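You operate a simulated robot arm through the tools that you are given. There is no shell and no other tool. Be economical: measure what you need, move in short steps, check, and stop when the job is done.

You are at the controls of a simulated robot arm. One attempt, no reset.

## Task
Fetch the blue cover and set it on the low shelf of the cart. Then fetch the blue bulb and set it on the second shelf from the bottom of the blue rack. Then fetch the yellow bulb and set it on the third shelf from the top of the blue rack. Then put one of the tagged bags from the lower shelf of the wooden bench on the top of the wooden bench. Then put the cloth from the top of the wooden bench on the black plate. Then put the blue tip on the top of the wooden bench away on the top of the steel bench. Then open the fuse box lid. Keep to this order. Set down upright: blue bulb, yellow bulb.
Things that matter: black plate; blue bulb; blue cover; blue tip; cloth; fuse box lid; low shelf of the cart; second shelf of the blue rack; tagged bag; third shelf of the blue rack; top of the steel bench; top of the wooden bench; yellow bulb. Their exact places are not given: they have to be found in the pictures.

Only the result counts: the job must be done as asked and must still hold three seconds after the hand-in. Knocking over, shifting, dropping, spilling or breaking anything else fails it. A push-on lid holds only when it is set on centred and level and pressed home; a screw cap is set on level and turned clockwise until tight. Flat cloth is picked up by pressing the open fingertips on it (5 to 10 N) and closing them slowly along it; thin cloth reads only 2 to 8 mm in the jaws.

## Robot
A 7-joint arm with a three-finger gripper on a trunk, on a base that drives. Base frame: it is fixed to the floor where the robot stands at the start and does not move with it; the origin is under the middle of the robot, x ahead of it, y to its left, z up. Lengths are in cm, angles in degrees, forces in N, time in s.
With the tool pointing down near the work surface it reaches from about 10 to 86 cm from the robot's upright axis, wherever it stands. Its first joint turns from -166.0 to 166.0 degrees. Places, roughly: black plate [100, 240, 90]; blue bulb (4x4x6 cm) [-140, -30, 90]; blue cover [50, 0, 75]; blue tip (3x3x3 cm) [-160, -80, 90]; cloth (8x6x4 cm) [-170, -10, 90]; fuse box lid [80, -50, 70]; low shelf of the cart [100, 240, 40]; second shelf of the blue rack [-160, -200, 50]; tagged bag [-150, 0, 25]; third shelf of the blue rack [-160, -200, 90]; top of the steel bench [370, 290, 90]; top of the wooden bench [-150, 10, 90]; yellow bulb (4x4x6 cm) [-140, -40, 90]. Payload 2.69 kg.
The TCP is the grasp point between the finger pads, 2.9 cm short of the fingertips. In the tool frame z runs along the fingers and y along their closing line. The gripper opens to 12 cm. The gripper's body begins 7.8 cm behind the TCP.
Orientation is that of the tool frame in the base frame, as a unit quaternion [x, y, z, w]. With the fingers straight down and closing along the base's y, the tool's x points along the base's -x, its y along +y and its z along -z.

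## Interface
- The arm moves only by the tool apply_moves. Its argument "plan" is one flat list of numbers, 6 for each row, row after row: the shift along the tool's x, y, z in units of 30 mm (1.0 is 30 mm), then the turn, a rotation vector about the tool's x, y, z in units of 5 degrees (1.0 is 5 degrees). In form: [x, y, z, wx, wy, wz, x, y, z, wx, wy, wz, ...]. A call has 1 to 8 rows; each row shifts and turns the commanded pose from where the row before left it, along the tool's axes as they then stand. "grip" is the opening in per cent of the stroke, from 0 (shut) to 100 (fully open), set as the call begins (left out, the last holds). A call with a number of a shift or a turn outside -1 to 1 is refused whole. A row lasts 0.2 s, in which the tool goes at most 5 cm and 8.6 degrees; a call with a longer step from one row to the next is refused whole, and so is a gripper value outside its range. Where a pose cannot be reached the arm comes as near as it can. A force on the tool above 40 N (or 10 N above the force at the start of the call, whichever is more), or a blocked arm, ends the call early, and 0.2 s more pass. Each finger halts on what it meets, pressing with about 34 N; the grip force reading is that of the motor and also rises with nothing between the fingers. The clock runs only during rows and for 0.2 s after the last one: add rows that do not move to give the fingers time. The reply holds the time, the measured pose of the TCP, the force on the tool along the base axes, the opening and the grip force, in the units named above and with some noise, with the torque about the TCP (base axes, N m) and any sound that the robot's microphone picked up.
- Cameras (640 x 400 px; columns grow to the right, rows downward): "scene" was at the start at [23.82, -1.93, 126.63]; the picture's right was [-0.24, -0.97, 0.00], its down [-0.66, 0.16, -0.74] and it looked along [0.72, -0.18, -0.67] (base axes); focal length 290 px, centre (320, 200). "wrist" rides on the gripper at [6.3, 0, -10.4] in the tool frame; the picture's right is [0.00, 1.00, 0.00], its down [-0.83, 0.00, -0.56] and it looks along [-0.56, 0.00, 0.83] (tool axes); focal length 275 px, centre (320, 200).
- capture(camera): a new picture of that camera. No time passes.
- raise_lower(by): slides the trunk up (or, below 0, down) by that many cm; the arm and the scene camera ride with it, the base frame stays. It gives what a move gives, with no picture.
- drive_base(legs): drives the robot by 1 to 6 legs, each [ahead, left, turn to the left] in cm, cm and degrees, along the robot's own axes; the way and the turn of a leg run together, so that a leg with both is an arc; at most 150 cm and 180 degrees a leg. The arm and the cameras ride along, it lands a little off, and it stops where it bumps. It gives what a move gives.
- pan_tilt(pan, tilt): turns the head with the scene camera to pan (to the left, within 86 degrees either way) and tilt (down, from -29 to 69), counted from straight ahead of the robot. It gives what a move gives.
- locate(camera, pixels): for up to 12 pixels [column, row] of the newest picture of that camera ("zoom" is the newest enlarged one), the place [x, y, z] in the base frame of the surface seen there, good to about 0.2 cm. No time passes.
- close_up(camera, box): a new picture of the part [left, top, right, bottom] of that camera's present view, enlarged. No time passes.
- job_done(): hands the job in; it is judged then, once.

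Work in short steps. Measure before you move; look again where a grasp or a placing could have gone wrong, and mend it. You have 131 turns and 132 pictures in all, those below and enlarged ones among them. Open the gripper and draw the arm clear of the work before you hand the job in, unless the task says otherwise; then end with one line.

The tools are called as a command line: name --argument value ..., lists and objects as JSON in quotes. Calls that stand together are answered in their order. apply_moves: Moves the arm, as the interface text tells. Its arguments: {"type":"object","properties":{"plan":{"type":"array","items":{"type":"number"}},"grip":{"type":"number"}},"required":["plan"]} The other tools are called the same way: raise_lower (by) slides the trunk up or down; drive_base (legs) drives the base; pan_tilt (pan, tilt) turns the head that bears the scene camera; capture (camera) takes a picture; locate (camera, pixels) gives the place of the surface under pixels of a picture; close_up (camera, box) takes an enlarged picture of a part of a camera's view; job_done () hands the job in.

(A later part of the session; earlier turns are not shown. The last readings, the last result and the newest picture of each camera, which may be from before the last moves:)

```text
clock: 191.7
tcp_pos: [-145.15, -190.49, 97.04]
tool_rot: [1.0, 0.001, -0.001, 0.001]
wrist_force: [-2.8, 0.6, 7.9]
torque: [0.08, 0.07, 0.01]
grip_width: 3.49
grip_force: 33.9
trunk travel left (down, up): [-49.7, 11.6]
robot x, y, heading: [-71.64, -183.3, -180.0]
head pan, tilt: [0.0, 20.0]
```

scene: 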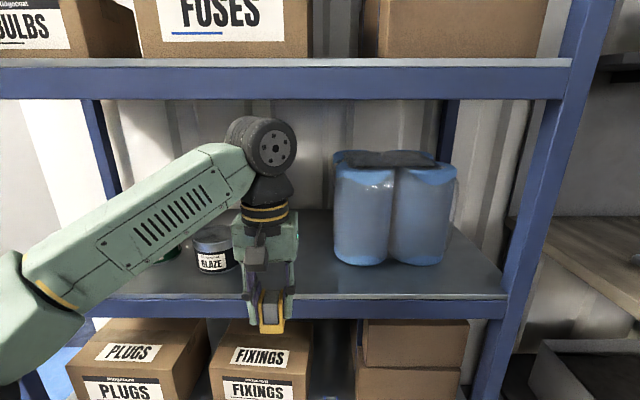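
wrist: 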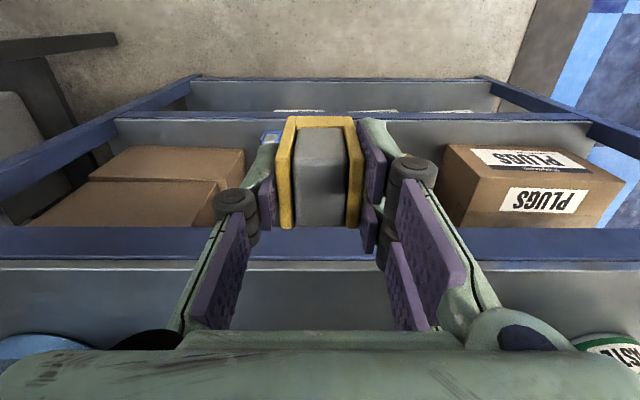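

It is in contact (7.9 N). I release and lift slightly, then check.

apply_moves --plan '[0, 0, -0.05, 0, 0, 0, 0, 0, 0, 0, 0, 0, 0, 0, 0, 0, 0, 0, 0, 0, 0, 0, 0, 0, 0, 0, -0.15, 0, 0, 0]' --grip 52

close_up --camera "scene" --box '[220, 220, 340, 320]'

```text
clock: 192.9
tcp_pos: [-145.21, -190.53, 97.36]
tool_rot: [1.0, 0.001, 0.001, 0.001]
wrist_force: [-0.1, 0.4, -0.2]
torque: [0.01, 0.01, 0.0]
grip_width: 6.25
grip_force: 0.0
trunk travel left (down, up): [-49.7, 11.6]
robot x, y, heading: [-71.59, -183.49, -179.5]
head pan, tilt: [0.0, 20.0]
```

```text
4.00 times, centred on (280, 270) of scene
```

zoom: 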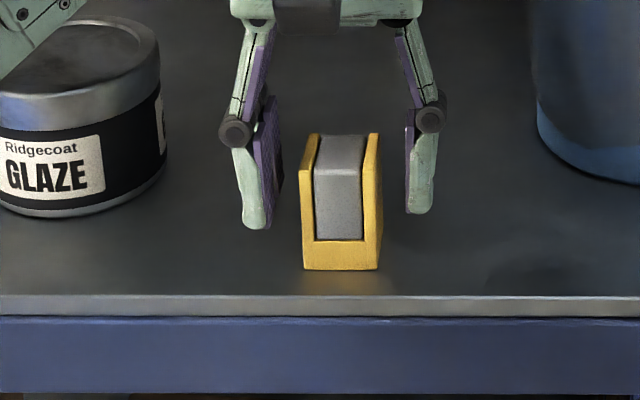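

The yellow bulb stands upright on the third shelf. I withdraw and drive back in front of the wooden bench to see the tagged bags on its lower shelf.

apply_moves --plan '[0.6, 0, 0, 0, 0, 0, 0.8, 0, 0, 0, 0, 0, 1, 0, 0, 0, 0, 0, 1, 0, 0, 0, 0, 0, 1, 0, 0, 0, 0, 0, 1, 0, 0, 0, 0, 0, 1, 0, 0, 0, 0, 0, 1, 0, 0, 0, 0, 0]'

drive_base --legs '[[-30, 0, 0], [0, -85, 0], [0, -85, 0]]'

raise_lower --by -38

pan_tilt --pan 0 --tilt 32

capture --camera "scene"

```text
clock: 194.7
tcp_pos: [-122.95, -190.33, 97.36]
tool_rot: [1.0, 0.001, 0.0, 0.001]
wrist_force: [0.5, -0.5, -1.0]
torque: [0.03, -0.01, 0.01]
grip_width: 6.24
grip_force: 0.1
trunk travel left (down, up): [-49.7, 11.6]
robot x, y, heading: [-71.68, -183.14, -179.6]
head pan, tilt: [0.0, 20.0]
```

```text
clock: 209.7
tcp_pos: [-92.59, -22.31, 97.32]
tool_rot: [1.0, -0.002, 0.0, 0.001]
wrist_force: [0.4, 0.1, 0.0]
torque: [-0.01, -0.01, -0.01]
grip_width: 6.25
grip_force: 0.1
trunk travel left (down, up): [-49.7, 11.6]
robot x, y, heading: [-40.88, -15.49, 179.9]
head pan, tilt: [0.0, 20.0]
```

```text
clock: 213.4
tcp_pos: [-92.57, -22.34, 59.34]
tool_rot: [1.0, -0.002, 0.0, 0.0]
wrist_force: [-0.2, 0.5, 0.5]
torque: [0.02, -0.03, 0.0]
grip_width: 6.24
grip_force: 0.0
trunk travel left (down, up): [-11.7, 49.6]
robot x, y, heading: [-41.11, -15.59, 179.8]
head pan, tilt: [0.0, 20.0]
```

```text
clock: 214.1
tcp_pos: [-92.61, -22.38, 59.3]
tool_rot: [1.0, -0.002, 0.0, 0.001]
wrist_force: [-0.5, -0.2, 0.5]
torque: [-0.02, -0.01, -0.02]
grip_width: 6.22
grip_force: 0.0
trunk travel left (down, up): [-11.7, 49.6]
robot x, y, heading: [-41.22, -15.52, 180.0]
head pan, tilt: [0.0, 32.0]
```

```text
68 pictures are left
```

scene: 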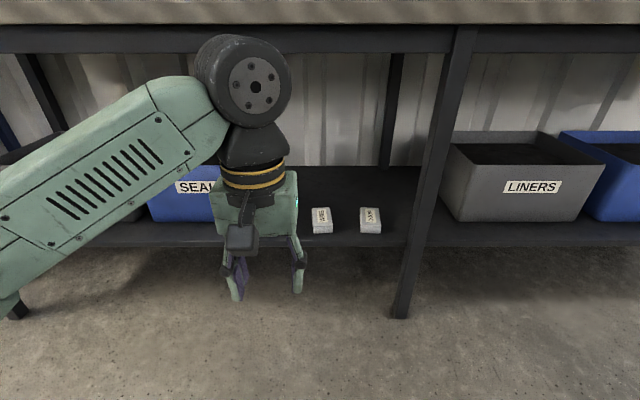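

I enlarge the two tagged bags at (321,220) and (370,220) and measure.

close_up --camera "scene" --box '[290, 160, 450, 260]'

locate --camera "zoom" --pixels '[[130, 200], [130, 240], [130, 270], [130, 290], [90, 285], [165, 285], [320, 200], [320, 240], [320, 285], [285, 280], [362, 285], [230, 325]]'

locate --camera "scene" --pixels '[[350, 20], [350, 50], [350, 238], [440, 150], [215, 185], [250, 40]]'

```text
4.00 times, centred on (370, 210) of scene
```

zoom: 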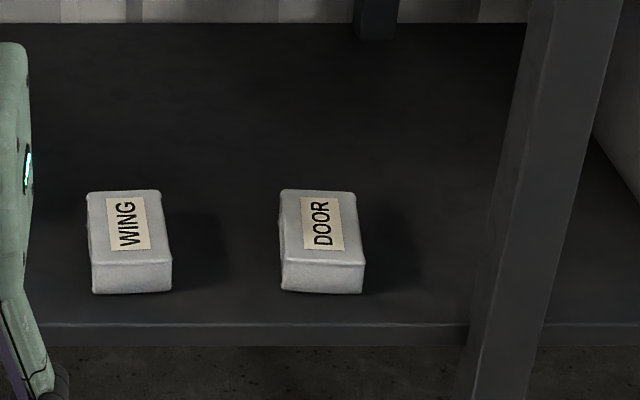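

```text
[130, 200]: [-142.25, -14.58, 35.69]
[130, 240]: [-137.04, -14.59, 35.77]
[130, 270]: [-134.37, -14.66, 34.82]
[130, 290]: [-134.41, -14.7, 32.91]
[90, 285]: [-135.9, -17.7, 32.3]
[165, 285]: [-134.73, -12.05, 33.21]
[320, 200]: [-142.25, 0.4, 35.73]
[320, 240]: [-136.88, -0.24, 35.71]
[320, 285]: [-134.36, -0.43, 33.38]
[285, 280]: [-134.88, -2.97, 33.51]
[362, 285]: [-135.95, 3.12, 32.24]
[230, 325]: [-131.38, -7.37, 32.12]
```

```text
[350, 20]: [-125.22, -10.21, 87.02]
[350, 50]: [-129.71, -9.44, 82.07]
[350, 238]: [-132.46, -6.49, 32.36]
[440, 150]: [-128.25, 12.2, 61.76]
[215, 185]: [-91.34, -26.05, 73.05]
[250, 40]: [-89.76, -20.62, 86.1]
```

The WING bag spans x -134.4…-143, y -17.6…-11.9, z 32.2–35.8. I drive ahead, lower the trunk, and bring the open hand in line with it in front of the shelf.

apply_moves --plan '[-0.5, -0.85, 0, 0, 0, 0, -0.5, -0.86, 0, 0, 0, 0, -0.5, -0.86, 0, 0, 0, 0]' --grip 85

raise_lower --by -11.5

drive_base --legs '[[20, 0, 0]]'

capture --camera "scene"

```text
clock: 214.9
tcp_pos: [-96.94, -14.81, 59.37]
tool_rot: [1.0, -0.001, 0.0, 0.001]
wrist_force: [-0.3, -0.6, 0.9]
torque: [-0.04, -0.02, 0.0]
grip_width: 10.2
grip_force: 0.0
trunk travel left (down, up): [-11.7, 49.6]
robot x, y, heading: [-41.27, -16.09, 179.7]
head pan, tilt: [0.0, 32.0]
```

```text
clock: 216.6
tcp_pos: [-96.84, -14.57, 56.04]
tool_rot: [1.0, -0.004, -0.004, 0.0]
wrist_force: [-0.1, -0.1, -0.1]
torque: [-0.02, 0.03, -0.04]
grip_width: 10.22
grip_force: 0.1
trunk travel left (down, up): [-7.8, 53.5]
robot x, y, heading: [-41.17, -15.54, 179.8]
head pan, tilt: [0.0, 32.0]
stopped: the arm was blocked; the commanded pose is now the measured one
```

```text
clock: 218.2
tcp_pos: [-116.85, -14.59, 56.09]
tool_rot: [1.0, -0.004, -0.003, 0.002]
wrist_force: [0.3, 0.0, 0.1]
torque: [0.0, 0.0, -0.02]
grip_width: 10.2
grip_force: 0.1
trunk travel left (down, up): [-7.8, 53.5]
robot x, y, heading: [-61.16, -15.51, 179.9]
head pan, tilt: [0.0, 32.0]
```

```text
66 pictures are left
```

scene: 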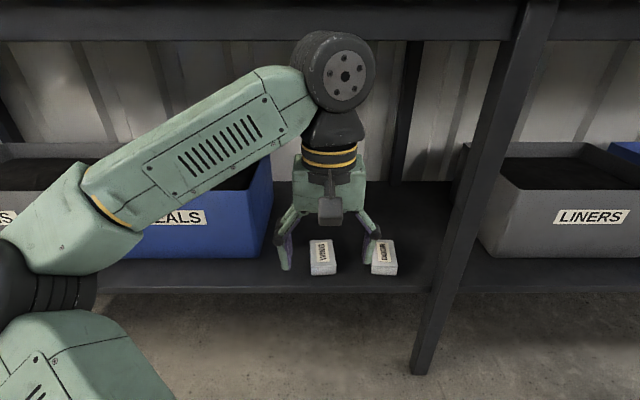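

The trunk seems to bottom out at 7.8 cm remaining; the rest must come from the arm. I check the SEALS bin edge for side clearance.

locate --camera "scene" --pixels '[[262, 250], [270, 165], [268, 200], [320, 250], [322, 268], [345, 35], [385, 255], [30, 280]]'

capture --camera "wrist"

```text
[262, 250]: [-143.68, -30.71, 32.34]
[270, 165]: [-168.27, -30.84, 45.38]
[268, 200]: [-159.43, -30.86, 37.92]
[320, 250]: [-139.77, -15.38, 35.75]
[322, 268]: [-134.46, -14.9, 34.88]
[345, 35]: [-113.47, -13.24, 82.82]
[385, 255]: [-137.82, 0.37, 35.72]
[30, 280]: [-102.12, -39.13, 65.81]
```

```text
65 pictures are left
```

wrist: 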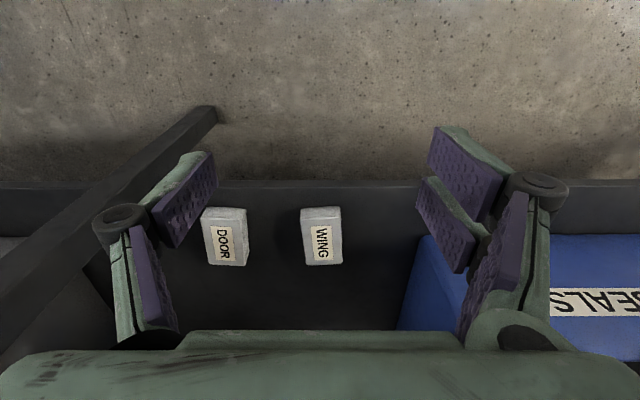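

The bin is at y<-30.8, so there's space. I lower 7 cm first to get the wrist below the bench top, then move in and down.

apply_moves --plan '[0, 0, 0.8, 0, 0, 0, 0, 0, 0.8, 0, 0, 0, -0.4, 0, 0.8, 0, 0, 0, -0.8, 0, 0.6, 0, 0, 0, -0.8, 0, 0.6, 0, 0, 0, -0.8, 0, 0.6, 0, 0, 0, -0.8, 0, 0.3, 0, 0, 0, -0.8, 0, 0.2, 0, 0, 0]'

capture --camera "scene"

capture --camera "wrist"

```text
clock: 220.0
tcp_pos: [-130.19, -14.59, 41.99]
tool_rot: [1.0, -0.004, -0.004, 0.003]
wrist_force: [0.0, -0.2, -0.4]
torque: [0.01, 0.0, 0.02]
grip_width: 10.18
grip_force: 0.1
trunk travel left (down, up): [-7.8, 53.5]
robot x, y, heading: [-60.92, -15.59, 180.1]
head pan, tilt: [0.0, 32.0]
```

```text
64 pictures are left
```

scene: 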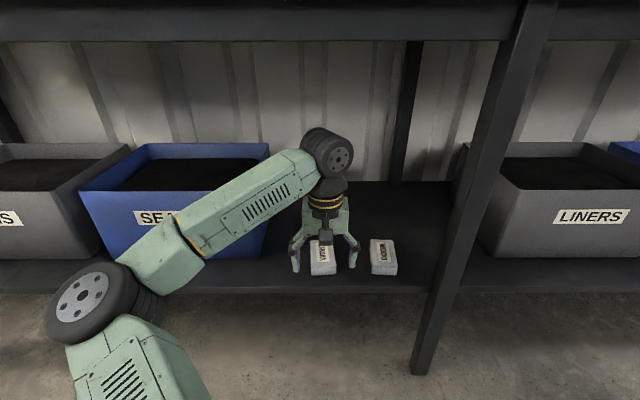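

```text
63 pictures are left
```

wrist: 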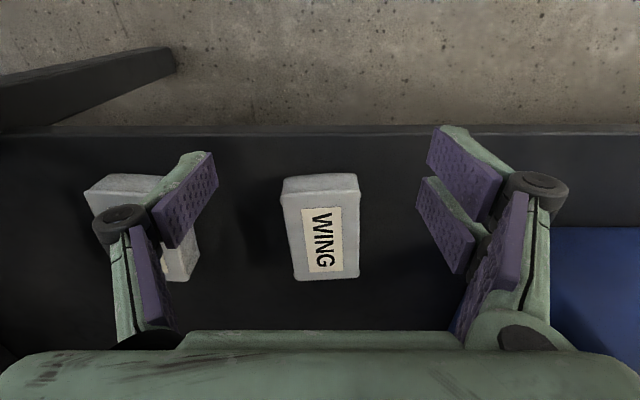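

The bag is centred. I move in 8.3 cm and down to z 35.7, then close.

apply_moves --plan '[-0.9, 0, 0.2, 0, 0, 0, -0.9, 0, 0.3, 0, 0, 0, -0.95, 0, 0.4, 0, 0, 0, 0, 0, 0.6, 0, 0, 0, 0, 0, 0.55, 0, 0, 0]'

capture --camera "wrist"

```text
clock: 221.2
tcp_pos: [-138.63, -14.27, 36.03]
tool_rot: [1.0, -0.005, -0.004, 0.001]
wrist_force: [1.0, -0.7, -0.3]
torque: [0.03, 0.02, -0.01]
grip_width: 10.19
grip_force: 0.1
trunk travel left (down, up): [-7.8, 53.5]
robot x, y, heading: [-61.34, -15.72, 180.0]
head pan, tilt: [0.0, 32.0]
```

```text
62 pictures are left
```

wrist: 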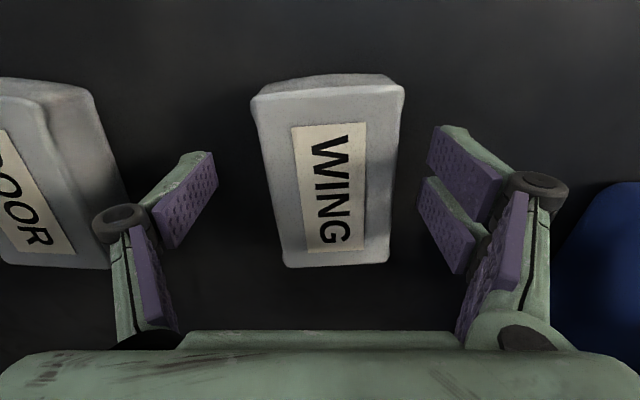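

The bag lies between the pads. I close the fingers.

apply_moves --plan '[0, 0.08, 0.08, 0, 0, 0, 0, 0, 0, 0, 0, 0, 0, 0, 0, 0, 0, 0, 0, 0, 0, 0, 0, 0, 0, 0, 0, 0, 0, 0, 0, 0, 0, 0, 0, 0]' --grip 0

apply_moves --plan '[0, 0, -0.3, 0, 0, 0, 0, 0, -0.5, 0, 0, 0, 0, 0, -0.8, 0, 0, 0]'

capture --camera "wrist"

```text
clock: 222.6
tcp_pos: [-138.69, -14.62, 35.69]
tool_rot: [1.0, -0.003, -0.002, 0.001]
wrist_force: [-0.7, 0.5, 0.8]
torque: [0.04, -0.03, 0.06]
grip_width: 6.21
grip_force: 34.2
trunk travel left (down, up): [-7.8, 53.5]
robot x, y, heading: [-61.33, -15.53, 179.9]
head pan, tilt: [0.0, 32.0]
```

```text
clock: 223.4
tcp_pos: [-138.43, -14.91, 40.76]
tool_rot: [1.0, -0.004, -0.004, 0.003]
wrist_force: [0.9, -0.2, -1.1]
torque: [0.0, -0.01, -0.03]
grip_width: 6.18
grip_force: 33.5
trunk travel left (down, up): [-7.8, 53.5]
robot x, y, heading: [-61.34, -15.72, 179.9]
head pan, tilt: [0.0, 32.0]
```

```text
61 pictures are left
```

wrist: 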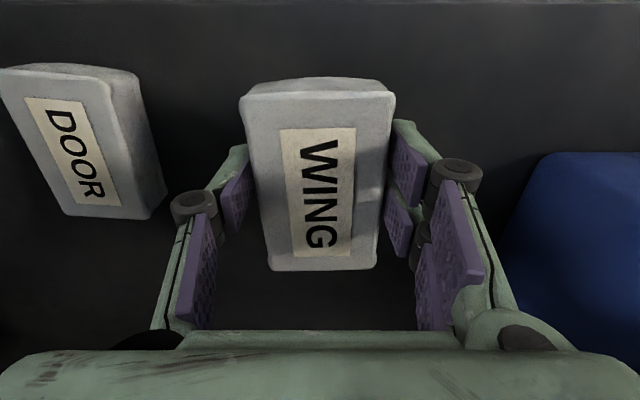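

The bag is held. I draw it out from under the bench, then raise the trunk.

apply_moves --plan '[0.5, 0, -0.3, 0, 0, 0, 1, 0, 0, 0, 0, 0, 1, 0, 0, 0, 0, 0, 1, 0, 0, 0, 0, 0, 1, 0, 0, 0, 0, 0, 1, 0, 0, 0, 0, 0, 1, 0, 0, 0, 0, 0, 1, 0, 0, 0, 0, 0]'

drive_base --legs '[[-15, 0, 0]]'

raise_lower --by 40

raise_lower --by 13.3

apply_moves --plan '[0, 0, -1, 0, 0, 0, 0, 0, -1, 0, 0, 0, 0, 0, -1, 0, 0, 0, 0, 0, -1, 0, 0, 0, 0, 0, -1, 0, 0, 0]'

capture --camera "scene"

```text
clock: 225.2
tcp_pos: [-115.74, -14.81, 41.24]
tool_rot: [1.0, -0.003, -0.003, 0.001]
wrist_force: [0.1, 0.5, -0.5]
torque: [0.01, -0.04, -0.01]
grip_width: 6.16
grip_force: 34.3
trunk travel left (down, up): [-7.8, 53.5]
robot x, y, heading: [-61.05, -15.82, 180.0]
head pan, tilt: [0.0, 32.0]
```

```text
clock: 226.6
tcp_pos: [-101.08, -15.1, 41.31]
tool_rot: [1.0, 0.0, -0.003, 0.001]
wrist_force: [-0.7, -0.3, -0.7]
torque: [-0.01, 0.0, 0.01]
grip_width: 6.15
grip_force: 34.5
trunk travel left (down, up): [-7.8, 53.5]
robot x, y, heading: [-46.62, -15.4, -179.9]
head pan, tilt: [0.0, 32.0]
```

```text
clock: 230.4
tcp_pos: [-101.28, -15.07, 80.81]
tool_rot: [1.0, -0.001, 0.0, 0.001]
wrist_force: [0.0, 1.2, 0.0]
torque: [0.0, -0.01, 0.0]
grip_width: 6.1
grip_force: 34.2
trunk travel left (down, up): [-47.8, 13.5]
robot x, y, heading: [-46.44, -15.72, -179.6]
head pan, tilt: [0.0, 32.0]
```

```text
clock: 232.0
tcp_pos: [-101.19, -15.01, 94.11]
tool_rot: [1.0, -0.001, -0.001, 0.001]
wrist_force: [-0.5, -0.5, -1.0]
torque: [-0.01, 0.01, -0.02]
grip_width: 6.13
grip_force: 33.4
trunk travel left (down, up): [-61.1, 0.2]
robot x, y, heading: [-46.45, -15.74, -179.8]
head pan, tilt: [0.0, 32.0]
```

```text
clock: 233.2
tcp_pos: [-101.15, -15.02, 109.32]
tool_rot: [1.0, -0.002, -0.001, 0.002]
wrist_force: [0.4, 0.3, -1.5]
torque: [-0.01, 0.01, 0.0]
grip_width: 6.13
grip_force: 33.7
trunk travel left (down, up): [-61.1, 0.2]
robot x, y, heading: [-46.45, -15.52, -179.6]
head pan, tilt: [0.0, 32.0]
```

```text
60 pictures are left
```

scene: 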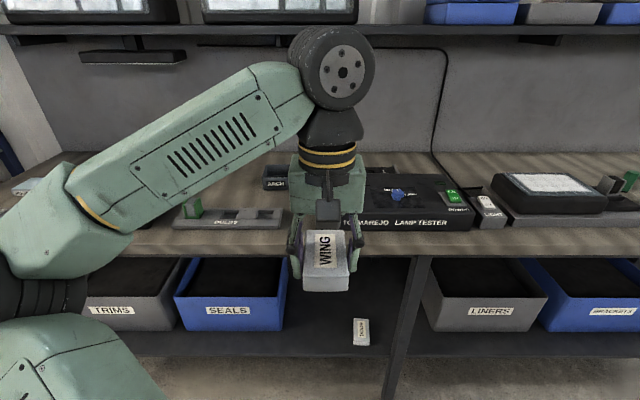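

The bag is held. I position it over the empty bench area behind the bulb rail near (-152,-47): strafe left 31, ahead 26.

drive_base --legs '[[0, 31, 0], [26, 0, 0]]'

pan_tilt --pan 0 --tilt 45

capture --camera "scene"

capture --camera "wrist"

```text
clock: 237.7
tcp_pos: [-127.15, -46.54, 109.36]
tool_rot: [1.0, -0.003, 0.0, 0.002]
wrist_force: [-0.8, 0.2, -0.7]
torque: [0.01, -0.01, 0.03]
grip_width: 6.13
grip_force: 34.0
trunk travel left (down, up): [-61.1, 0.2]
robot x, y, heading: [-72.5, -47.04, 179.9]
head pan, tilt: [0.0, 32.0]
```

```text
clock: 238.5
tcp_pos: [-127.04, -46.55, 109.41]
tool_rot: [1.0, -0.002, -0.001, 0.002]
wrist_force: [-0.4, -0.1, -0.4]
torque: [-0.03, 0.02, 0.02]
grip_width: 6.11
grip_force: 34.1
trunk travel left (down, up): [-61.1, 0.2]
robot x, y, heading: [-72.5, -47.48, 179.7]
head pan, tilt: [0.0, 45.0]
```

```text
59 pictures are left
```

scene: 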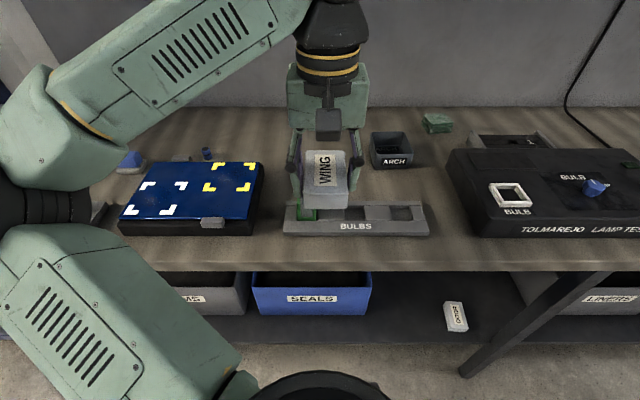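

```text
58 pictures are left
```

wrist: 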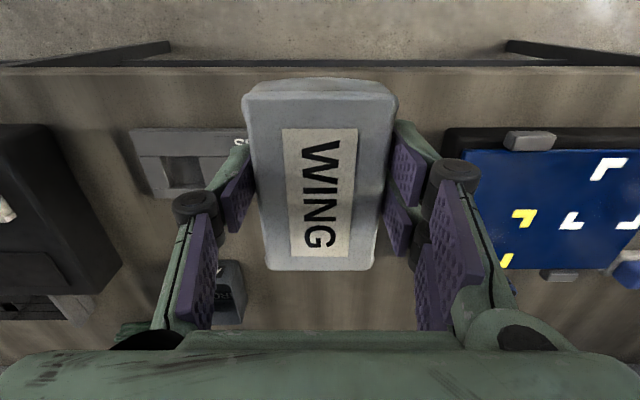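

I measure the free area: ARCH box, board edge, plus the candidate blue tip at (207,153).

locate --camera "scene" --pixels '[[372, 165], [260, 165], [263, 210], [290, 228], [425, 230], [240, 140], [207, 153], [131, 158], [437, 122], [375, 140], [300, 120], [480, 230]]'

close_up --camera "scene" --box '[110, 130, 270, 240]'

```text
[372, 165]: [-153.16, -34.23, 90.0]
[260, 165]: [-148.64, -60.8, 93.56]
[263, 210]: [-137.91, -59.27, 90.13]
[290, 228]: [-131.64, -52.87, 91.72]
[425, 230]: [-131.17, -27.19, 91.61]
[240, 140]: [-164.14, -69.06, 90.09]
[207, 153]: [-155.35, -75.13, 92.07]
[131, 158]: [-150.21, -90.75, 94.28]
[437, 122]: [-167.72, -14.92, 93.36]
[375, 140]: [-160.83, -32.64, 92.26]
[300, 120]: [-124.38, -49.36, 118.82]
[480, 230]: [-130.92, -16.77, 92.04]
```

```text
3.64 times, centred on (190, 185) of scene
```

zoom: 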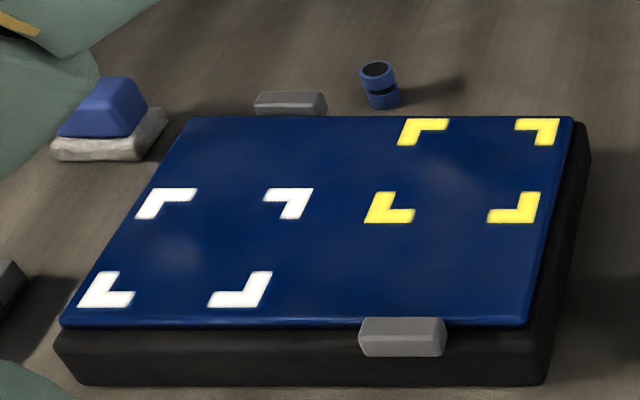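

The free area is y -59…-34, x -141…-175. I move in to x -150 and lower to ~2 cm above the bench.

apply_moves --plan '[-0.96, 0, 0, 0, 0, 0, -0.96, 0, 0, 0, 0, 0, -0.96, 0, 0, 0, 0, 0, -0.96, 0, 0, 0, 0, 0, -0.96, 0, 0, 0, 0, 0, -0.96, 0, 0, 0, 0, 0, -0.96, 0, 0, 0, 0, 0, -0.96, 0, 0, 0, 0, 0]'

apply_moves --plan '[0, 0, 0.9, 0, 0, 0, 0, 0, 0.9, 0, 0, 0, 0, 0, 0.9, 0, 0, 0, 0, 0, 0.9, 0, 0, 0, 0, 0, 0.9, 0, 0, 0]'

close_up --camera "scene" --box '[240, 80, 440, 240]'

```text
clock: 240.3
tcp_pos: [-150.04, -46.45, 109.37]
tool_rot: [1.0, -0.004, -0.001, 0.002]
wrist_force: [-0.7, -0.2, -1.3]
torque: [0.0, -0.07, 0.0]
grip_width: 6.13
grip_force: 34.4
trunk travel left (down, up): [-61.1, 0.2]
robot x, y, heading: [-72.37, -47.24, 180.2]
head pan, tilt: [0.0, 45.0]
```

```text
clock: 241.5
tcp_pos: [-150.08, -46.66, 95.65]
tool_rot: [1.0, -0.002, 0.0, 0.001]
wrist_force: [-0.7, 0.4, -1.2]
torque: [-0.01, -0.01, 0.02]
grip_width: 6.12
grip_force: 34.0
trunk travel left (down, up): [-61.1, 0.2]
robot x, y, heading: [-72.26, -47.65, 180.2]
head pan, tilt: [0.0, 45.0]
```

```text
2.50 times, centred on (340, 160) of scene
```

zoom: 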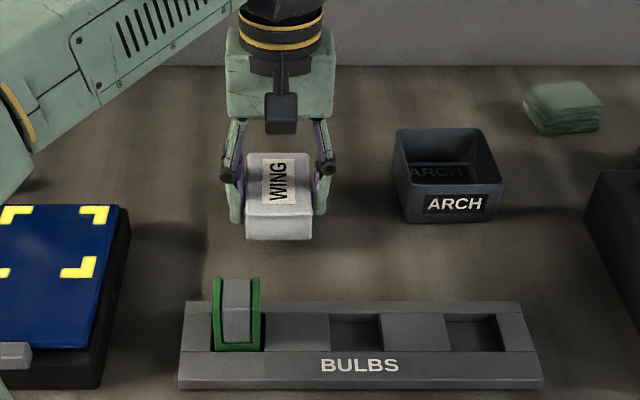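

The path is clear. I lower to contact in small steps.

apply_moves --plan '[0, 0, 0.25, 0, 0, 0, 0, 0, 0.25, 0, 0, 0]'

apply_moves --plan '[0, 0, 0.07, 0, 0, 0, 0, 0, 0.06, 0, 0, 0]'

```text
clock: 242.1
tcp_pos: [-150.11, -46.54, 94.2]
tool_rot: [1.0, -0.002, -0.001, 0.002]
wrist_force: [-0.3, 0.5, -0.1]
torque: [-0.04, 0.01, 0.0]
grip_width: 6.13
grip_force: 34.1
trunk travel left (down, up): [-61.1, 0.2]
robot x, y, heading: [-72.36, -46.87, 180.0]
head pan, tilt: [0.0, 45.0]
```

```text
clock: 242.7
tcp_pos: [-150.04, -46.62, 93.76]
tool_rot: [1.0, -0.002, -0.001, 0.001]
wrist_force: [0.7, -0.1, 0.2]
torque: [0.01, 0.0, -0.02]
grip_width: 6.13
grip_force: 33.8
trunk travel left (down, up): [-61.1, 0.2]
robot x, y, heading: [-72.12, -47.48, 180.1]
head pan, tilt: [0.0, 45.0]
```

There is still no contact at 93.76, so I continue.

apply_moves --plan '[0, 0, 0.06, 0, 0, 0, 0, 0, 0.05, 0, 0, 0]'

close_up --camera "scene" --box '[290, 110, 390, 190]'

```text
clock: 243.3
tcp_pos: [-150.25, -46.64, 93.57]
tool_rot: [1.0, -0.003, -0.001, 0.0]
wrist_force: [-0.3, -0.9, -1.5]
torque: [-0.01, -0.02, 0.05]
grip_width: 6.14
grip_force: 34.0
trunk travel left (down, up): [-61.1, 0.2]
robot x, y, heading: [-72.37, -47.54, 179.9]
head pan, tilt: [0.0, 45.0]
```

```text
5.00 times, centred on (340, 150) of scene
```

zoom: 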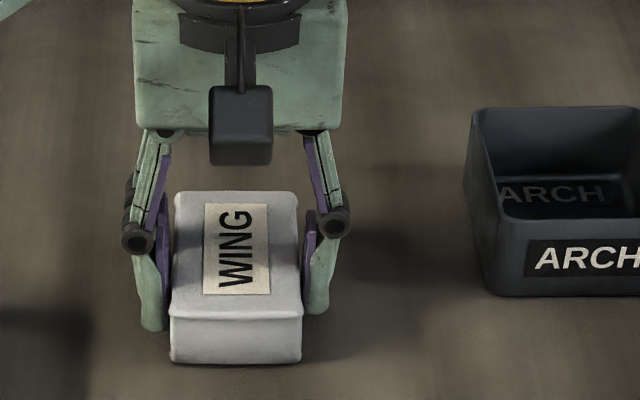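

It looks almost on the bench. Two more tiny steps and read the force.

apply_moves --plan '[0, 0, 0.06, 0, 0, 0]'

apply_moves --plan '[0, 0, 0.06, 0, 0, 0]'

```text
clock: 243.7
tcp_pos: [-150.17, -46.61, 93.6]
tool_rot: [1.0, -0.003, -0.001, 0.001]
wrist_force: [-0.1, -0.8, 4.2]
torque: [0.09, 0.28, 0.04]
grip_width: 6.14
grip_force: 34.0
trunk travel left (down, up): [-61.1, 0.2]
robot x, y, heading: [-72.33, -47.58, 179.9]
head pan, tilt: [0.0, 45.0]
```

```text
clock: 244.1
tcp_pos: [-150.09, -46.56, 93.59]
tool_rot: [1.0, -0.004, -0.002, 0.0]
wrist_force: [-1.8, -1.8, 17.3]
torque: [0.04, 0.16, 0.01]
grip_width: 6.12
grip_force: 33.5
trunk travel left (down, up): [-61.1, 0.2]
robot x, y, heading: [-72.68, -47.34, 180.0]
head pan, tilt: [0.0, 45.0]
```

It's down firmly. I ease up slightly, open the fingers and rise, then look at the cloth.

apply_moves --plan '[0, 0, -0.07, 0, 0, 0, 0, 0, 0, 0, 0, 0, 0, 0, 0, 0, 0, 0, 0, 0, 0, 0, 0, 0, 0, 0, 0, 0, 0, 0]' --grip 75

apply_moves --plan '[0, 0, -0.8, 0, 0, 0, 0, 0, -1, 0, 0, 0, 0, 0, -1, 0, 0, 0, 0, 0, -1, 0, 0, 0, 0, 0, -1, 0, 0, 0]'

capture --camera "scene"

close_up --camera "scene" --box '[400, 90, 560, 190]'

locate --camera "zoom" --pixels '[[100, 100], [200, 85], [140, 90], [155, 105], [110, 120], [210, 115], [145, 165], [160, 130], [110, 160], [220, 140]]'

```text
clock: 245.3
tcp_pos: [-150.25, -46.5, 93.5]
tool_rot: [1.0, -0.003, -0.001, 0.002]
wrist_force: [-0.1, -0.8, -0.4]
torque: [0.0, -0.02, 0.01]
grip_width: 9.0
grip_force: 0.1
trunk travel left (down, up): [-61.1, 0.2]
robot x, y, heading: [-72.58, -47.21, 180.0]
head pan, tilt: [0.0, 45.0]
```

```text
clock: 246.5
tcp_pos: [-150.11, -46.44, 107.86]
tool_rot: [1.0, -0.003, -0.001, 0.001]
wrist_force: [-0.2, 0.5, -0.1]
torque: [0.0, -0.01, 0.0]
grip_width: 9.03
grip_force: 0.0
trunk travel left (down, up): [-61.1, 0.2]
robot x, y, heading: [-72.52, -47.42, 180.2]
head pan, tilt: [0.0, 45.0]
```

```text
54 pictures are left
```

scene: 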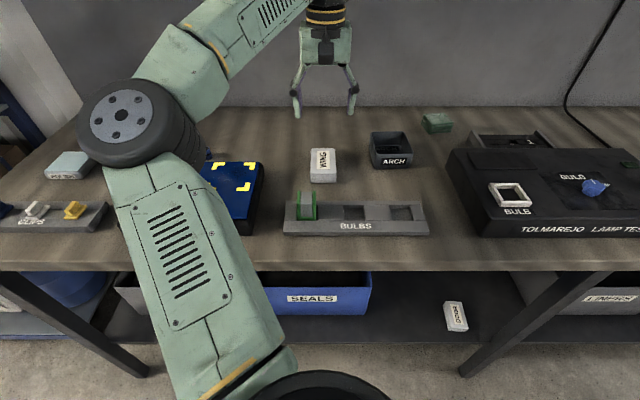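

```text
4.00 times, centred on (480, 140) of scene
```

zoom: 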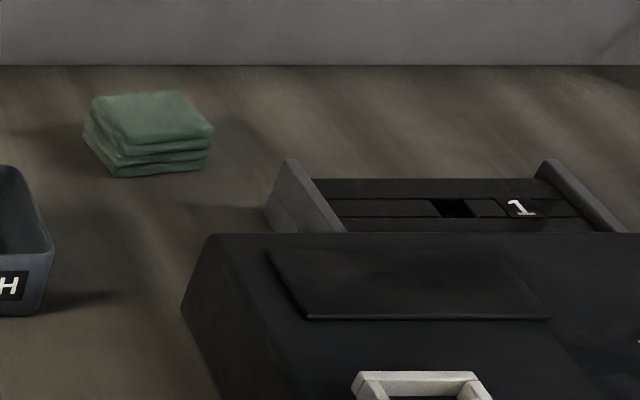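

```text
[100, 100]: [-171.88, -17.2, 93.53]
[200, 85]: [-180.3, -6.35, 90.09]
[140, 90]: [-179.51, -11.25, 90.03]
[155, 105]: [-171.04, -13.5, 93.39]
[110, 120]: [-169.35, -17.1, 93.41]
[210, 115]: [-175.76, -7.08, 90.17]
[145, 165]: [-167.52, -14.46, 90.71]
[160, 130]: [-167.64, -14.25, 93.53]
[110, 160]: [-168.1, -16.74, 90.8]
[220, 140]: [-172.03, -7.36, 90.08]
```

The bag rests on the bench. The green folded cloth is at about (-170.5,-13.7), z 90–93.5. Before reaching that deep I check the overhead shelf position.

pan_tilt --pan -15 --tilt 12

capture --camera "scene"

locate --camera "scene" --pixels '[[150, 105], [420, 105], [420, 95], [520, 100], [230, 140], [360, 100], [480, 110], [450, 320]]'

```text
clock: 247.4
tcp_pos: [-150.02, -46.44, 107.85]
tool_rot: [1.0, -0.003, -0.001, 0.002]
wrist_force: [-0.1, -0.4, 0.0]
torque: [0.0, -0.01, 0.02]
grip_width: 8.99
grip_force: 0.1
trunk travel left (down, up): [-61.1, 0.2]
robot x, y, heading: [-72.36, -47.13, 179.8]
head pan, tilt: [-15.0, 12.0]
```

```text
52 pictures are left
```

scene: 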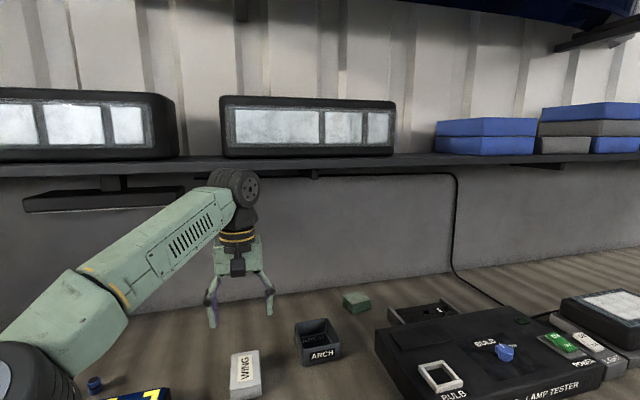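

```text
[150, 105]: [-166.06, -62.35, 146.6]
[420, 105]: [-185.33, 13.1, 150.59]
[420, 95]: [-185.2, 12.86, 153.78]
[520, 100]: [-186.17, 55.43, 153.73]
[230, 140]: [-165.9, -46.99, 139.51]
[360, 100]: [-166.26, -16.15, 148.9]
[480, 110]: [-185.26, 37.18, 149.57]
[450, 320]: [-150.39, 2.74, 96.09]
```

The overhead shelf front is at x≈-165 with its underside near z 135, so I keep TCP below 104. I lower to 103.5, strafe right 33 and look.

apply_moves --plan '[0, 0, 0.75, 0, 0, 0, 0, 0, 0.7, 0, 0, 0]'

drive_base --legs '[[0, -33, 0], [12, 0, 0]]'

capture --camera "wrist"

```text
clock: 248.0
tcp_pos: [-150.18, -46.42, 103.56]
tool_rot: [1.0, -0.003, -0.001, 0.001]
wrist_force: [0.5, 1.1, 0.3]
torque: [0.0, 0.01, 0.0]
grip_width: 9.02
grip_force: 0.0
trunk travel left (down, up): [-61.1, 0.2]
robot x, y, heading: [-72.41, -47.1, 179.8]
head pan, tilt: [-15.0, 12.0]
```

```text
clock: 252.0
tcp_pos: [-162.05, -13.19, 103.46]
tool_rot: [1.0, -0.004, 0.0, 0.001]
wrist_force: [-1.1, -0.3, 0.0]
torque: [0.02, -0.07, 0.03]
grip_width: 9.0
grip_force: 0.0
trunk travel left (down, up): [-61.1, 0.2]
robot x, y, heading: [-84.2, -13.64, -179.9]
head pan, tilt: [-15.0, 12.0]
```

```text
51 pictures are left
```

wrist: 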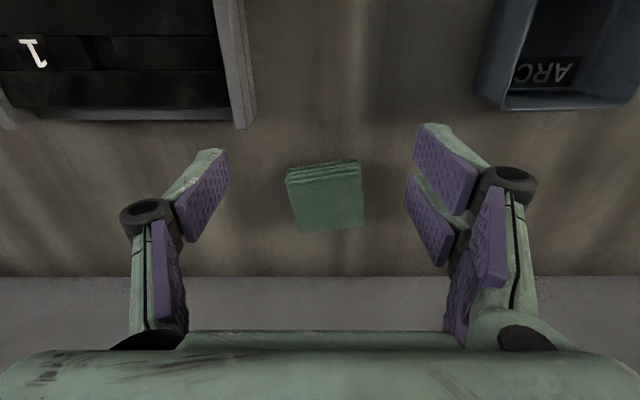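

I measure the cloth in the wrist view.

locate --camera "wrist" --pixels '[[290, 185], [360, 180], [300, 228], [362, 223], [325, 200], [325, 220], [355, 163], [290, 175], [240, 125], [480, 100], [320, 262], [250, 60]]'

close_up --camera "wrist" --box '[250, 140, 400, 250]'

```text
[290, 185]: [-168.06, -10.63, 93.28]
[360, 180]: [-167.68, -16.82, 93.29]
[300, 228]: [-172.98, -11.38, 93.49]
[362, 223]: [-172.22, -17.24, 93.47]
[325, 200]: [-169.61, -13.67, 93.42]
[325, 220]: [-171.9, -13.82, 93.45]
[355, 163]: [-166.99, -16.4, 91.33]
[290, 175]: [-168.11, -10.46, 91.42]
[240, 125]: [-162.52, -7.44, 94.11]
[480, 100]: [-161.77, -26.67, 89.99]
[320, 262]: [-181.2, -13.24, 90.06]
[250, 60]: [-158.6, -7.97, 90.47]
```

```text
3.64 times, centred on (325, 195) of wrist
```

zoom: 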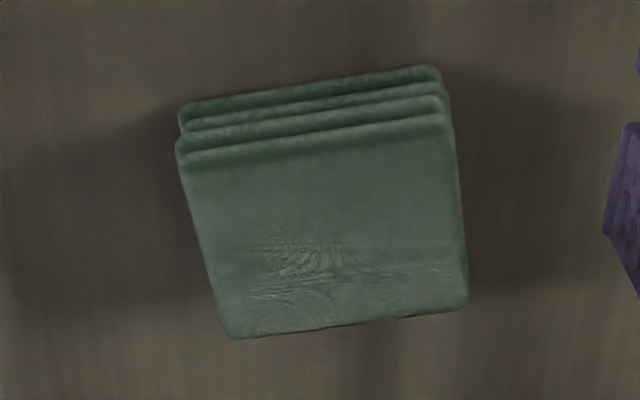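

The cloth is centred at (-170.2,-13.9), turned ~5.5°. I drive 5 cm closer, then align above it and yaw the tool.

drive_base --legs '[[5, 0, 0]]'

apply_moves --plan '[-0.5, 0.1, 0.2, 0, 0, -0.6, -0.5, 0.1, 0.3, 0, 0, -0.6, 0, 0, 0.5, 0, 0, 0]'

capture --camera "wrist"

locate --camera "wrist" --pixels '[[320, 150], [290, 150], [350, 150], [320, 180], [320, 120]]'

```text
clock: 253.0
tcp_pos: [-167.18, -13.21, 103.59]
tool_rot: [1.0, -0.003, 0.0, 0.001]
wrist_force: [-0.2, -0.1, -0.3]
torque: [-0.03, -0.03, -0.01]
grip_width: 9.01
grip_force: 0.1
trunk travel left (down, up): [-61.1, 0.2]
robot x, y, heading: [-89.62, -14.22, -179.8]
head pan, tilt: [-15.0, 12.0]
```

```text
clock: 253.8
tcp_pos: [-170.0, -13.88, 100.4]
tool_rot: [0.999, 0.05, -0.001, 0.001]
wrist_force: [-0.2, 0.1, 0.7]
torque: [0.03, -0.03, 0.01]
grip_width: 8.99
grip_force: 0.0
trunk travel left (down, up): [-61.1, 0.2]
robot x, y, heading: [-89.01, -14.33, -180.0]
head pan, tilt: [-15.0, 12.0]
```

```text
49 pictures are left
```

wrist: 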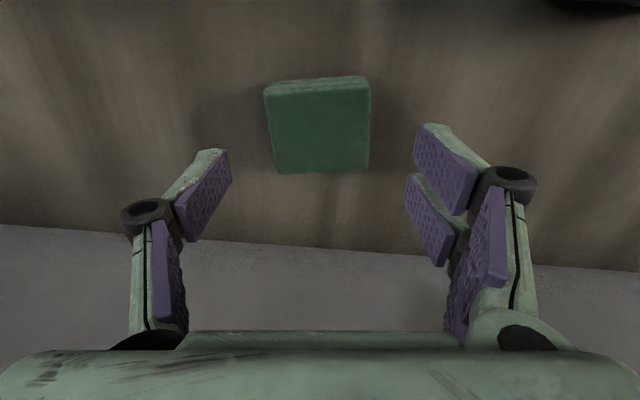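

```text
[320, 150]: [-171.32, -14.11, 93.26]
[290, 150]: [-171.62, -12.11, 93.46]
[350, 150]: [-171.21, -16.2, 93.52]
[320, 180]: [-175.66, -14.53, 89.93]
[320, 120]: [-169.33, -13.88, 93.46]
```

It is aligned. I descend to z 93.2 and close on the stack.

apply_moves --plan '[-0.07, 0, 0.8, 0, 0, 0, 0, 0, 0.8, 0, 0, 0, 0, 0, 0.5, 0, 0, 0, 0, 0, 0.25, 0, 0, 0]'

apply_moves --plan '[0, 0, 0, 0, 0, 0, 0, 0, 0, 0, 0, 0, 0, 0, 0, 0, 0, 0, 0, 0, 0, 0, 0, 0, 0, 0, 0, 0, 0, 0, 0, 0, 0, 0, 0, 0]' --grip 0

capture --camera "wrist"

```text
clock: 254.8
tcp_pos: [-170.29, -13.89, 93.48]
tool_rot: [0.999, 0.049, -0.001, 0.001]
wrist_force: [0.7, 0.0, -1.2]
torque: [-0.02, 0.01, 0.01]
grip_width: 8.99
grip_force: 0.0
trunk travel left (down, up): [-61.1, 0.2]
robot x, y, heading: [-89.43, -14.11, -180.0]
head pan, tilt: [-15.0, 12.0]
```

```text
clock: 256.2
tcp_pos: [-170.34, -14.13, 93.54]
tool_rot: [0.999, 0.05, -0.001, 0.002]
wrist_force: [0.8, -0.9, 1.2]
torque: [0.02, 0.02, 0.02]
grip_width: 7.04
grip_force: 34.1
trunk travel left (down, up): [-61.1, 0.2]
robot x, y, heading: [-89.19, -13.67, -180.1]
head pan, tilt: [-15.0, 12.0]
```

```text
48 pictures are left
```

wrist: 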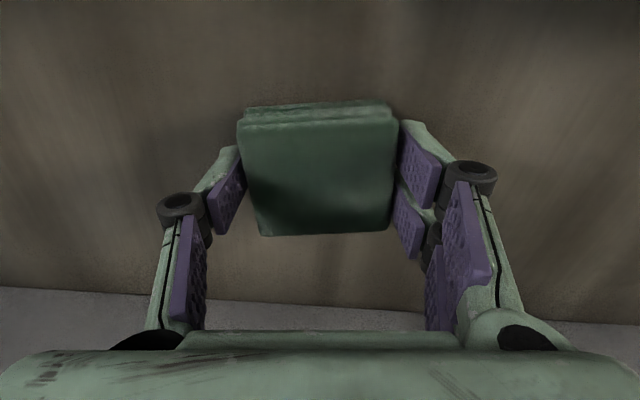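

Gripped at 7.04 cm. I lift 10 cm and back the base away from under the overhead shelf.

apply_moves --plan '[0, 0, -0.4, 0, 0, 0, 0, 0, -0.6, 0, 0, 0, 0, 0, -0.8, 0, 0, 0, 0, 0, -0.8, 0, 0, 0, 0, 0, -0.7, 0, 0, 0]'

capture --camera "wrist"

drive_base --legs '[[-50, 0, 0]]'

pan_tilt --pan -80 --tilt 20

capture --camera "scene"

```text
clock: 257.4
tcp_pos: [-170.39, -13.81, 103.49]
tool_rot: [0.999, 0.05, -0.001, 0.0]
wrist_force: [1.0, -0.4, 0.0]
torque: [-0.01, -0.02, 0.0]
grip_width: 7.01
grip_force: 34.1
trunk travel left (down, up): [-61.1, 0.2]
robot x, y, heading: [-89.26, -14.21, -180.3]
head pan, tilt: [-15.0, 12.0]
```

```text
47 pictures are left
```

wrist: 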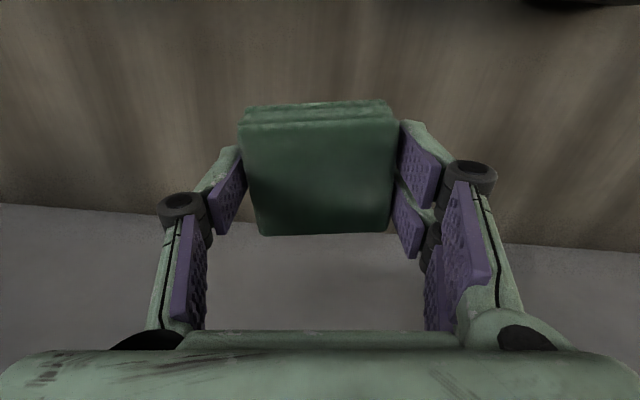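

```text
clock: 260.3
tcp_pos: [-119.77, -13.32, 103.36]
tool_rot: [0.999, 0.046, -0.001, 0.001]
wrist_force: [0.4, 0.4, 0.3]
torque: [-0.04, 0.04, -0.02]
grip_width: 6.91
grip_force: 34.8
trunk travel left (down, up): [-61.1, 0.2]
robot x, y, heading: [-39.09, -14.33, 179.8]
head pan, tilt: [-15.0, 12.0]
```

```text
clock: 261.7
tcp_pos: [-119.67, -13.23, 103.36]
tool_rot: [0.999, 0.047, -0.001, 0.003]
wrist_force: [-0.5, -0.2, 0.2]
torque: [-0.04, 0.0, -0.01]
grip_width: 6.91
grip_force: 33.8
trunk travel left (down, up): [-61.1, 0.2]
robot x, y, heading: [-38.66, -13.98, 179.9]
head pan, tilt: [-80.0, 20.0]
```

```text
46 pictures are left
```

scene: 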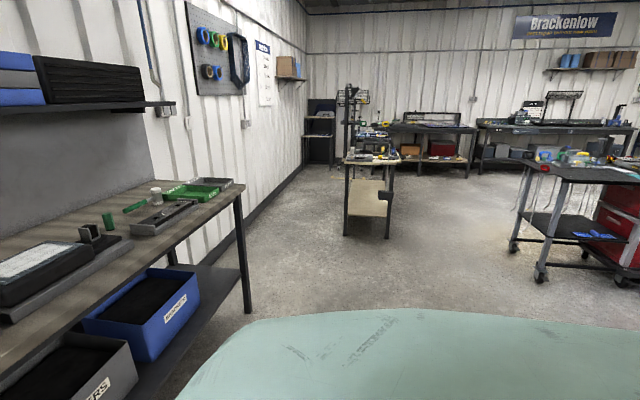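

The cloth stays held. I draw the arm in, turn right to face +y, and drive to the cart.

apply_moves --plan '[1, 0, -0.2, 0, 0, 0, 1, 0, -0.2, 0, 0, 0, 1, 0, -0.2, 0, 0, 0, 1, 0, -0.2, 0, 0, 0, 1, 0, -0.2, 0, 0, 0, 1, 0, -0.2, 0, 0, 0, 1, 0, -0.2, 0, 0, 0, 1, 0, -0.2, 0, 0, 0]'

drive_base --legs '[[0, 0, -90], [149, 0, 0], [0, -139, 0]]'

pan_tilt --pan 0 --tilt 35

capture --camera "scene"

```text
clock: 263.5
tcp_pos: [-95.71, -11.04, 108.08]
tool_rot: [0.999, 0.046, -0.001, 0.001]
wrist_force: [-0.4, 0.6, -0.7]
torque: [-0.02, 0.02, 0.0]
grip_width: 6.89
grip_force: 33.5
trunk travel left (down, up): [-61.1, 0.2]
robot x, y, heading: [-39.01, -14.28, 179.6]
head pan, tilt: [-80.0, 20.0]
```

```text
clock: 285.5
tcp_pos: [108.72, 189.12, 107.98]
tool_rot: [0.73, -0.684, -0.001, 0.001]
wrist_force: [-0.1, 0.8, -0.3]
torque: [0.01, 0.03, 0.0]
grip_width: 6.87
grip_force: 34.4
trunk travel left (down, up): [-61.1, 0.2]
robot x, y, heading: [104.15, 132.18, 88.1]
head pan, tilt: [-80.0, 20.0]
```

```text
clock: 287.1
tcp_pos: [108.64, 189.13, 108.08]
tool_rot: [0.73, -0.683, -0.002, 0.0]
wrist_force: [-0.7, -0.6, 0.0]
torque: [0.01, -0.02, 0.02]
grip_width: 6.89
grip_force: 33.8
trunk travel left (down, up): [-61.1, 0.2]
robot x, y, heading: [104.31, 132.11, 88.1]
head pan, tilt: [0.0, 35.0]
```

```text
45 pictures are left
```

scene: 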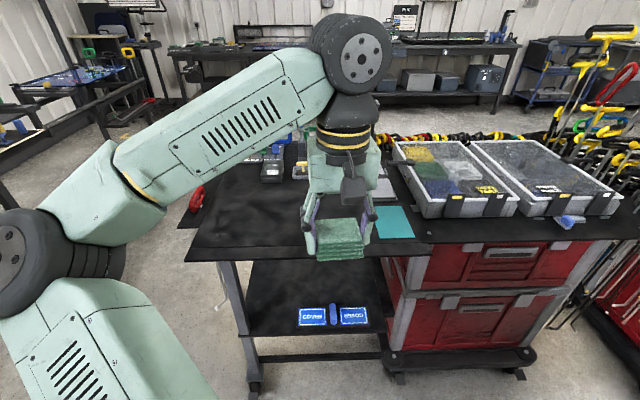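

The arm hides part of the cart top. I take the wrist view and an enlargement of the visible part.

capture --camera "wrist"

close_up --camera "scene" --box '[170, 120, 450, 280]'

```text
44 pictures are left
```

wrist: 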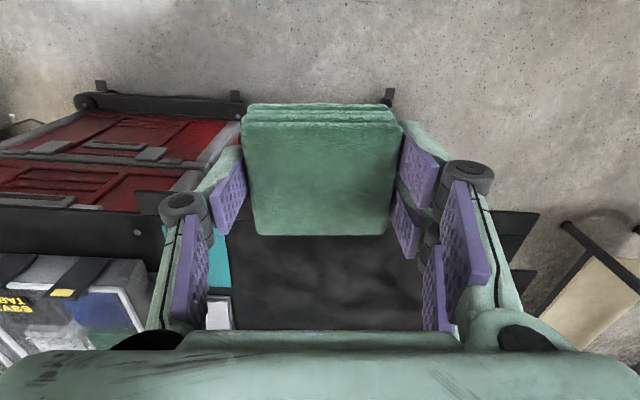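

```text
2.29 times, centred on (310, 200) of scene
```

zoom: 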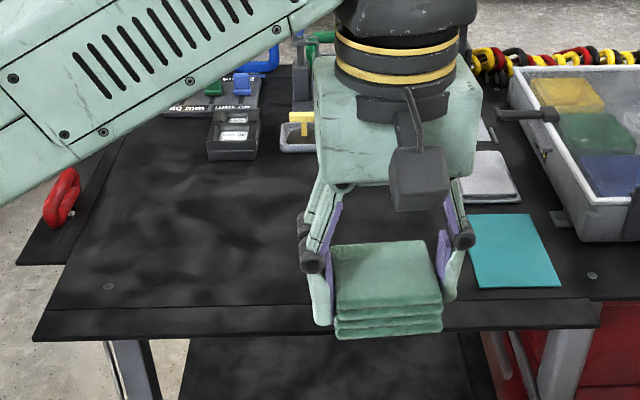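

I need to know what the black plate is. I swing the hand right 24 cm for an open view of the cart top.

apply_moves --plan '[0.7, -1, 0, 0, 0, 0, 0.7, -1, 0, 0, 0, 0, 0.7, -1, 0, 0, 0, 0, 0.7, -1, 0, 0, 0, 0, 0.7, -1, 0, 0, 0, 0, 0.7, -1, 0, 0, 0, 0, 0.7, -1, 0, 0, 0, 0, 0.7, -1, 0, 0, 0, 0]'

apply_moves --plan '[0.3, -1, 0, 0, 0, 0, 0.3, -1, 0, 0, 0, 0, 0.3, -1, 0, 0, 0, 0, 0.3, -1, 0, 0, 0, 0, 0.3, -1, 0, 0, 0, 0, 0.3, -1, 0, 0, 0, 0]'

capture --camera "scene"

close_up --camera "scene" --box '[160, 120, 440, 280]'

```text
clock: 288.9
tcp_pos: [133.99, 173.89, 108.0]
tool_rot: [0.731, -0.683, -0.002, 0.0]
wrist_force: [0.2, -1.8, 0.1]
torque: [0.02, 0.03, 0.0]
grip_width: 6.89
grip_force: 33.9
trunk travel left (down, up): [-61.1, 0.2]
robot x, y, heading: [104.28, 132.01, 88.0]
head pan, tilt: [0.0, 35.0]
```

```text
clock: 290.3
tcp_pos: [152.19, 169.85, 107.88]
tool_rot: [0.731, -0.683, -0.003, 0.0]
wrist_force: [-0.9, -0.4, -0.7]
torque: [0.02, 0.0, 0.01]
grip_width: 6.85
grip_force: 34.2
trunk travel left (down, up): [-61.1, 0.2]
robot x, y, heading: [103.83, 132.1, 88.2]
head pan, tilt: [0.0, 35.0]
```

```text
42 pictures are left
```

scene: 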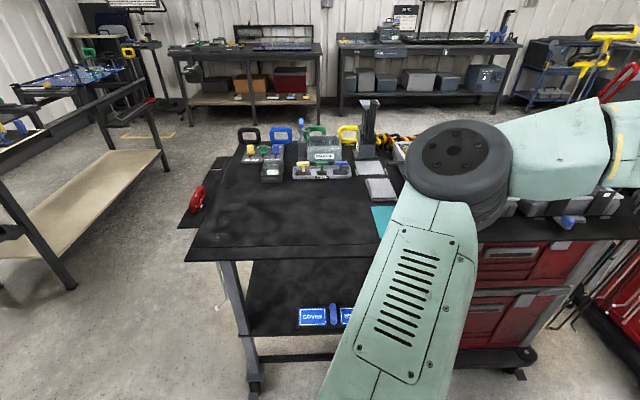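

```text
2.29 times, centred on (300, 200) of scene
```

zoom: 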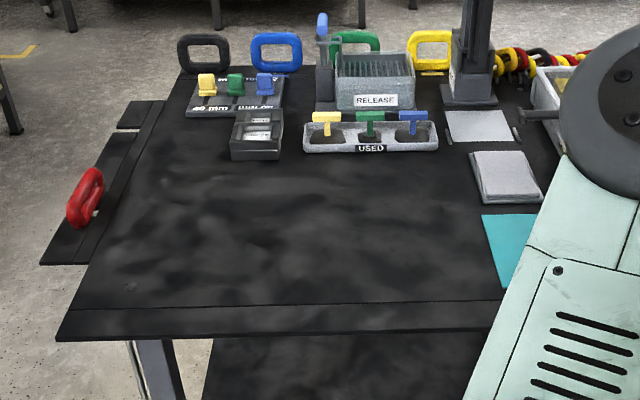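

The cart top carries a large black plate, clear in the middle. I measure its extents.

locate --camera "zoom" --pixels '[[250, 220], [80, 305], [270, 303], [270, 325], [150, 140], [300, 180], [110, 140], [480, 290], [100, 220], [440, 180], [250, 260], [200, 310]]'

```text
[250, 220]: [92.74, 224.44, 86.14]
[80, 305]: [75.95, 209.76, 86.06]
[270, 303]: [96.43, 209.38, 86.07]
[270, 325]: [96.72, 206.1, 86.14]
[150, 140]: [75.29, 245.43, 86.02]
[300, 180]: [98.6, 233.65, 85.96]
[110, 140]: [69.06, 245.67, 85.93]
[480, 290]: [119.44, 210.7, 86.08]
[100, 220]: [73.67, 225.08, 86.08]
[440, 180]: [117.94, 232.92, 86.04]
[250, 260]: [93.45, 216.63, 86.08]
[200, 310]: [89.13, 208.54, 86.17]
```

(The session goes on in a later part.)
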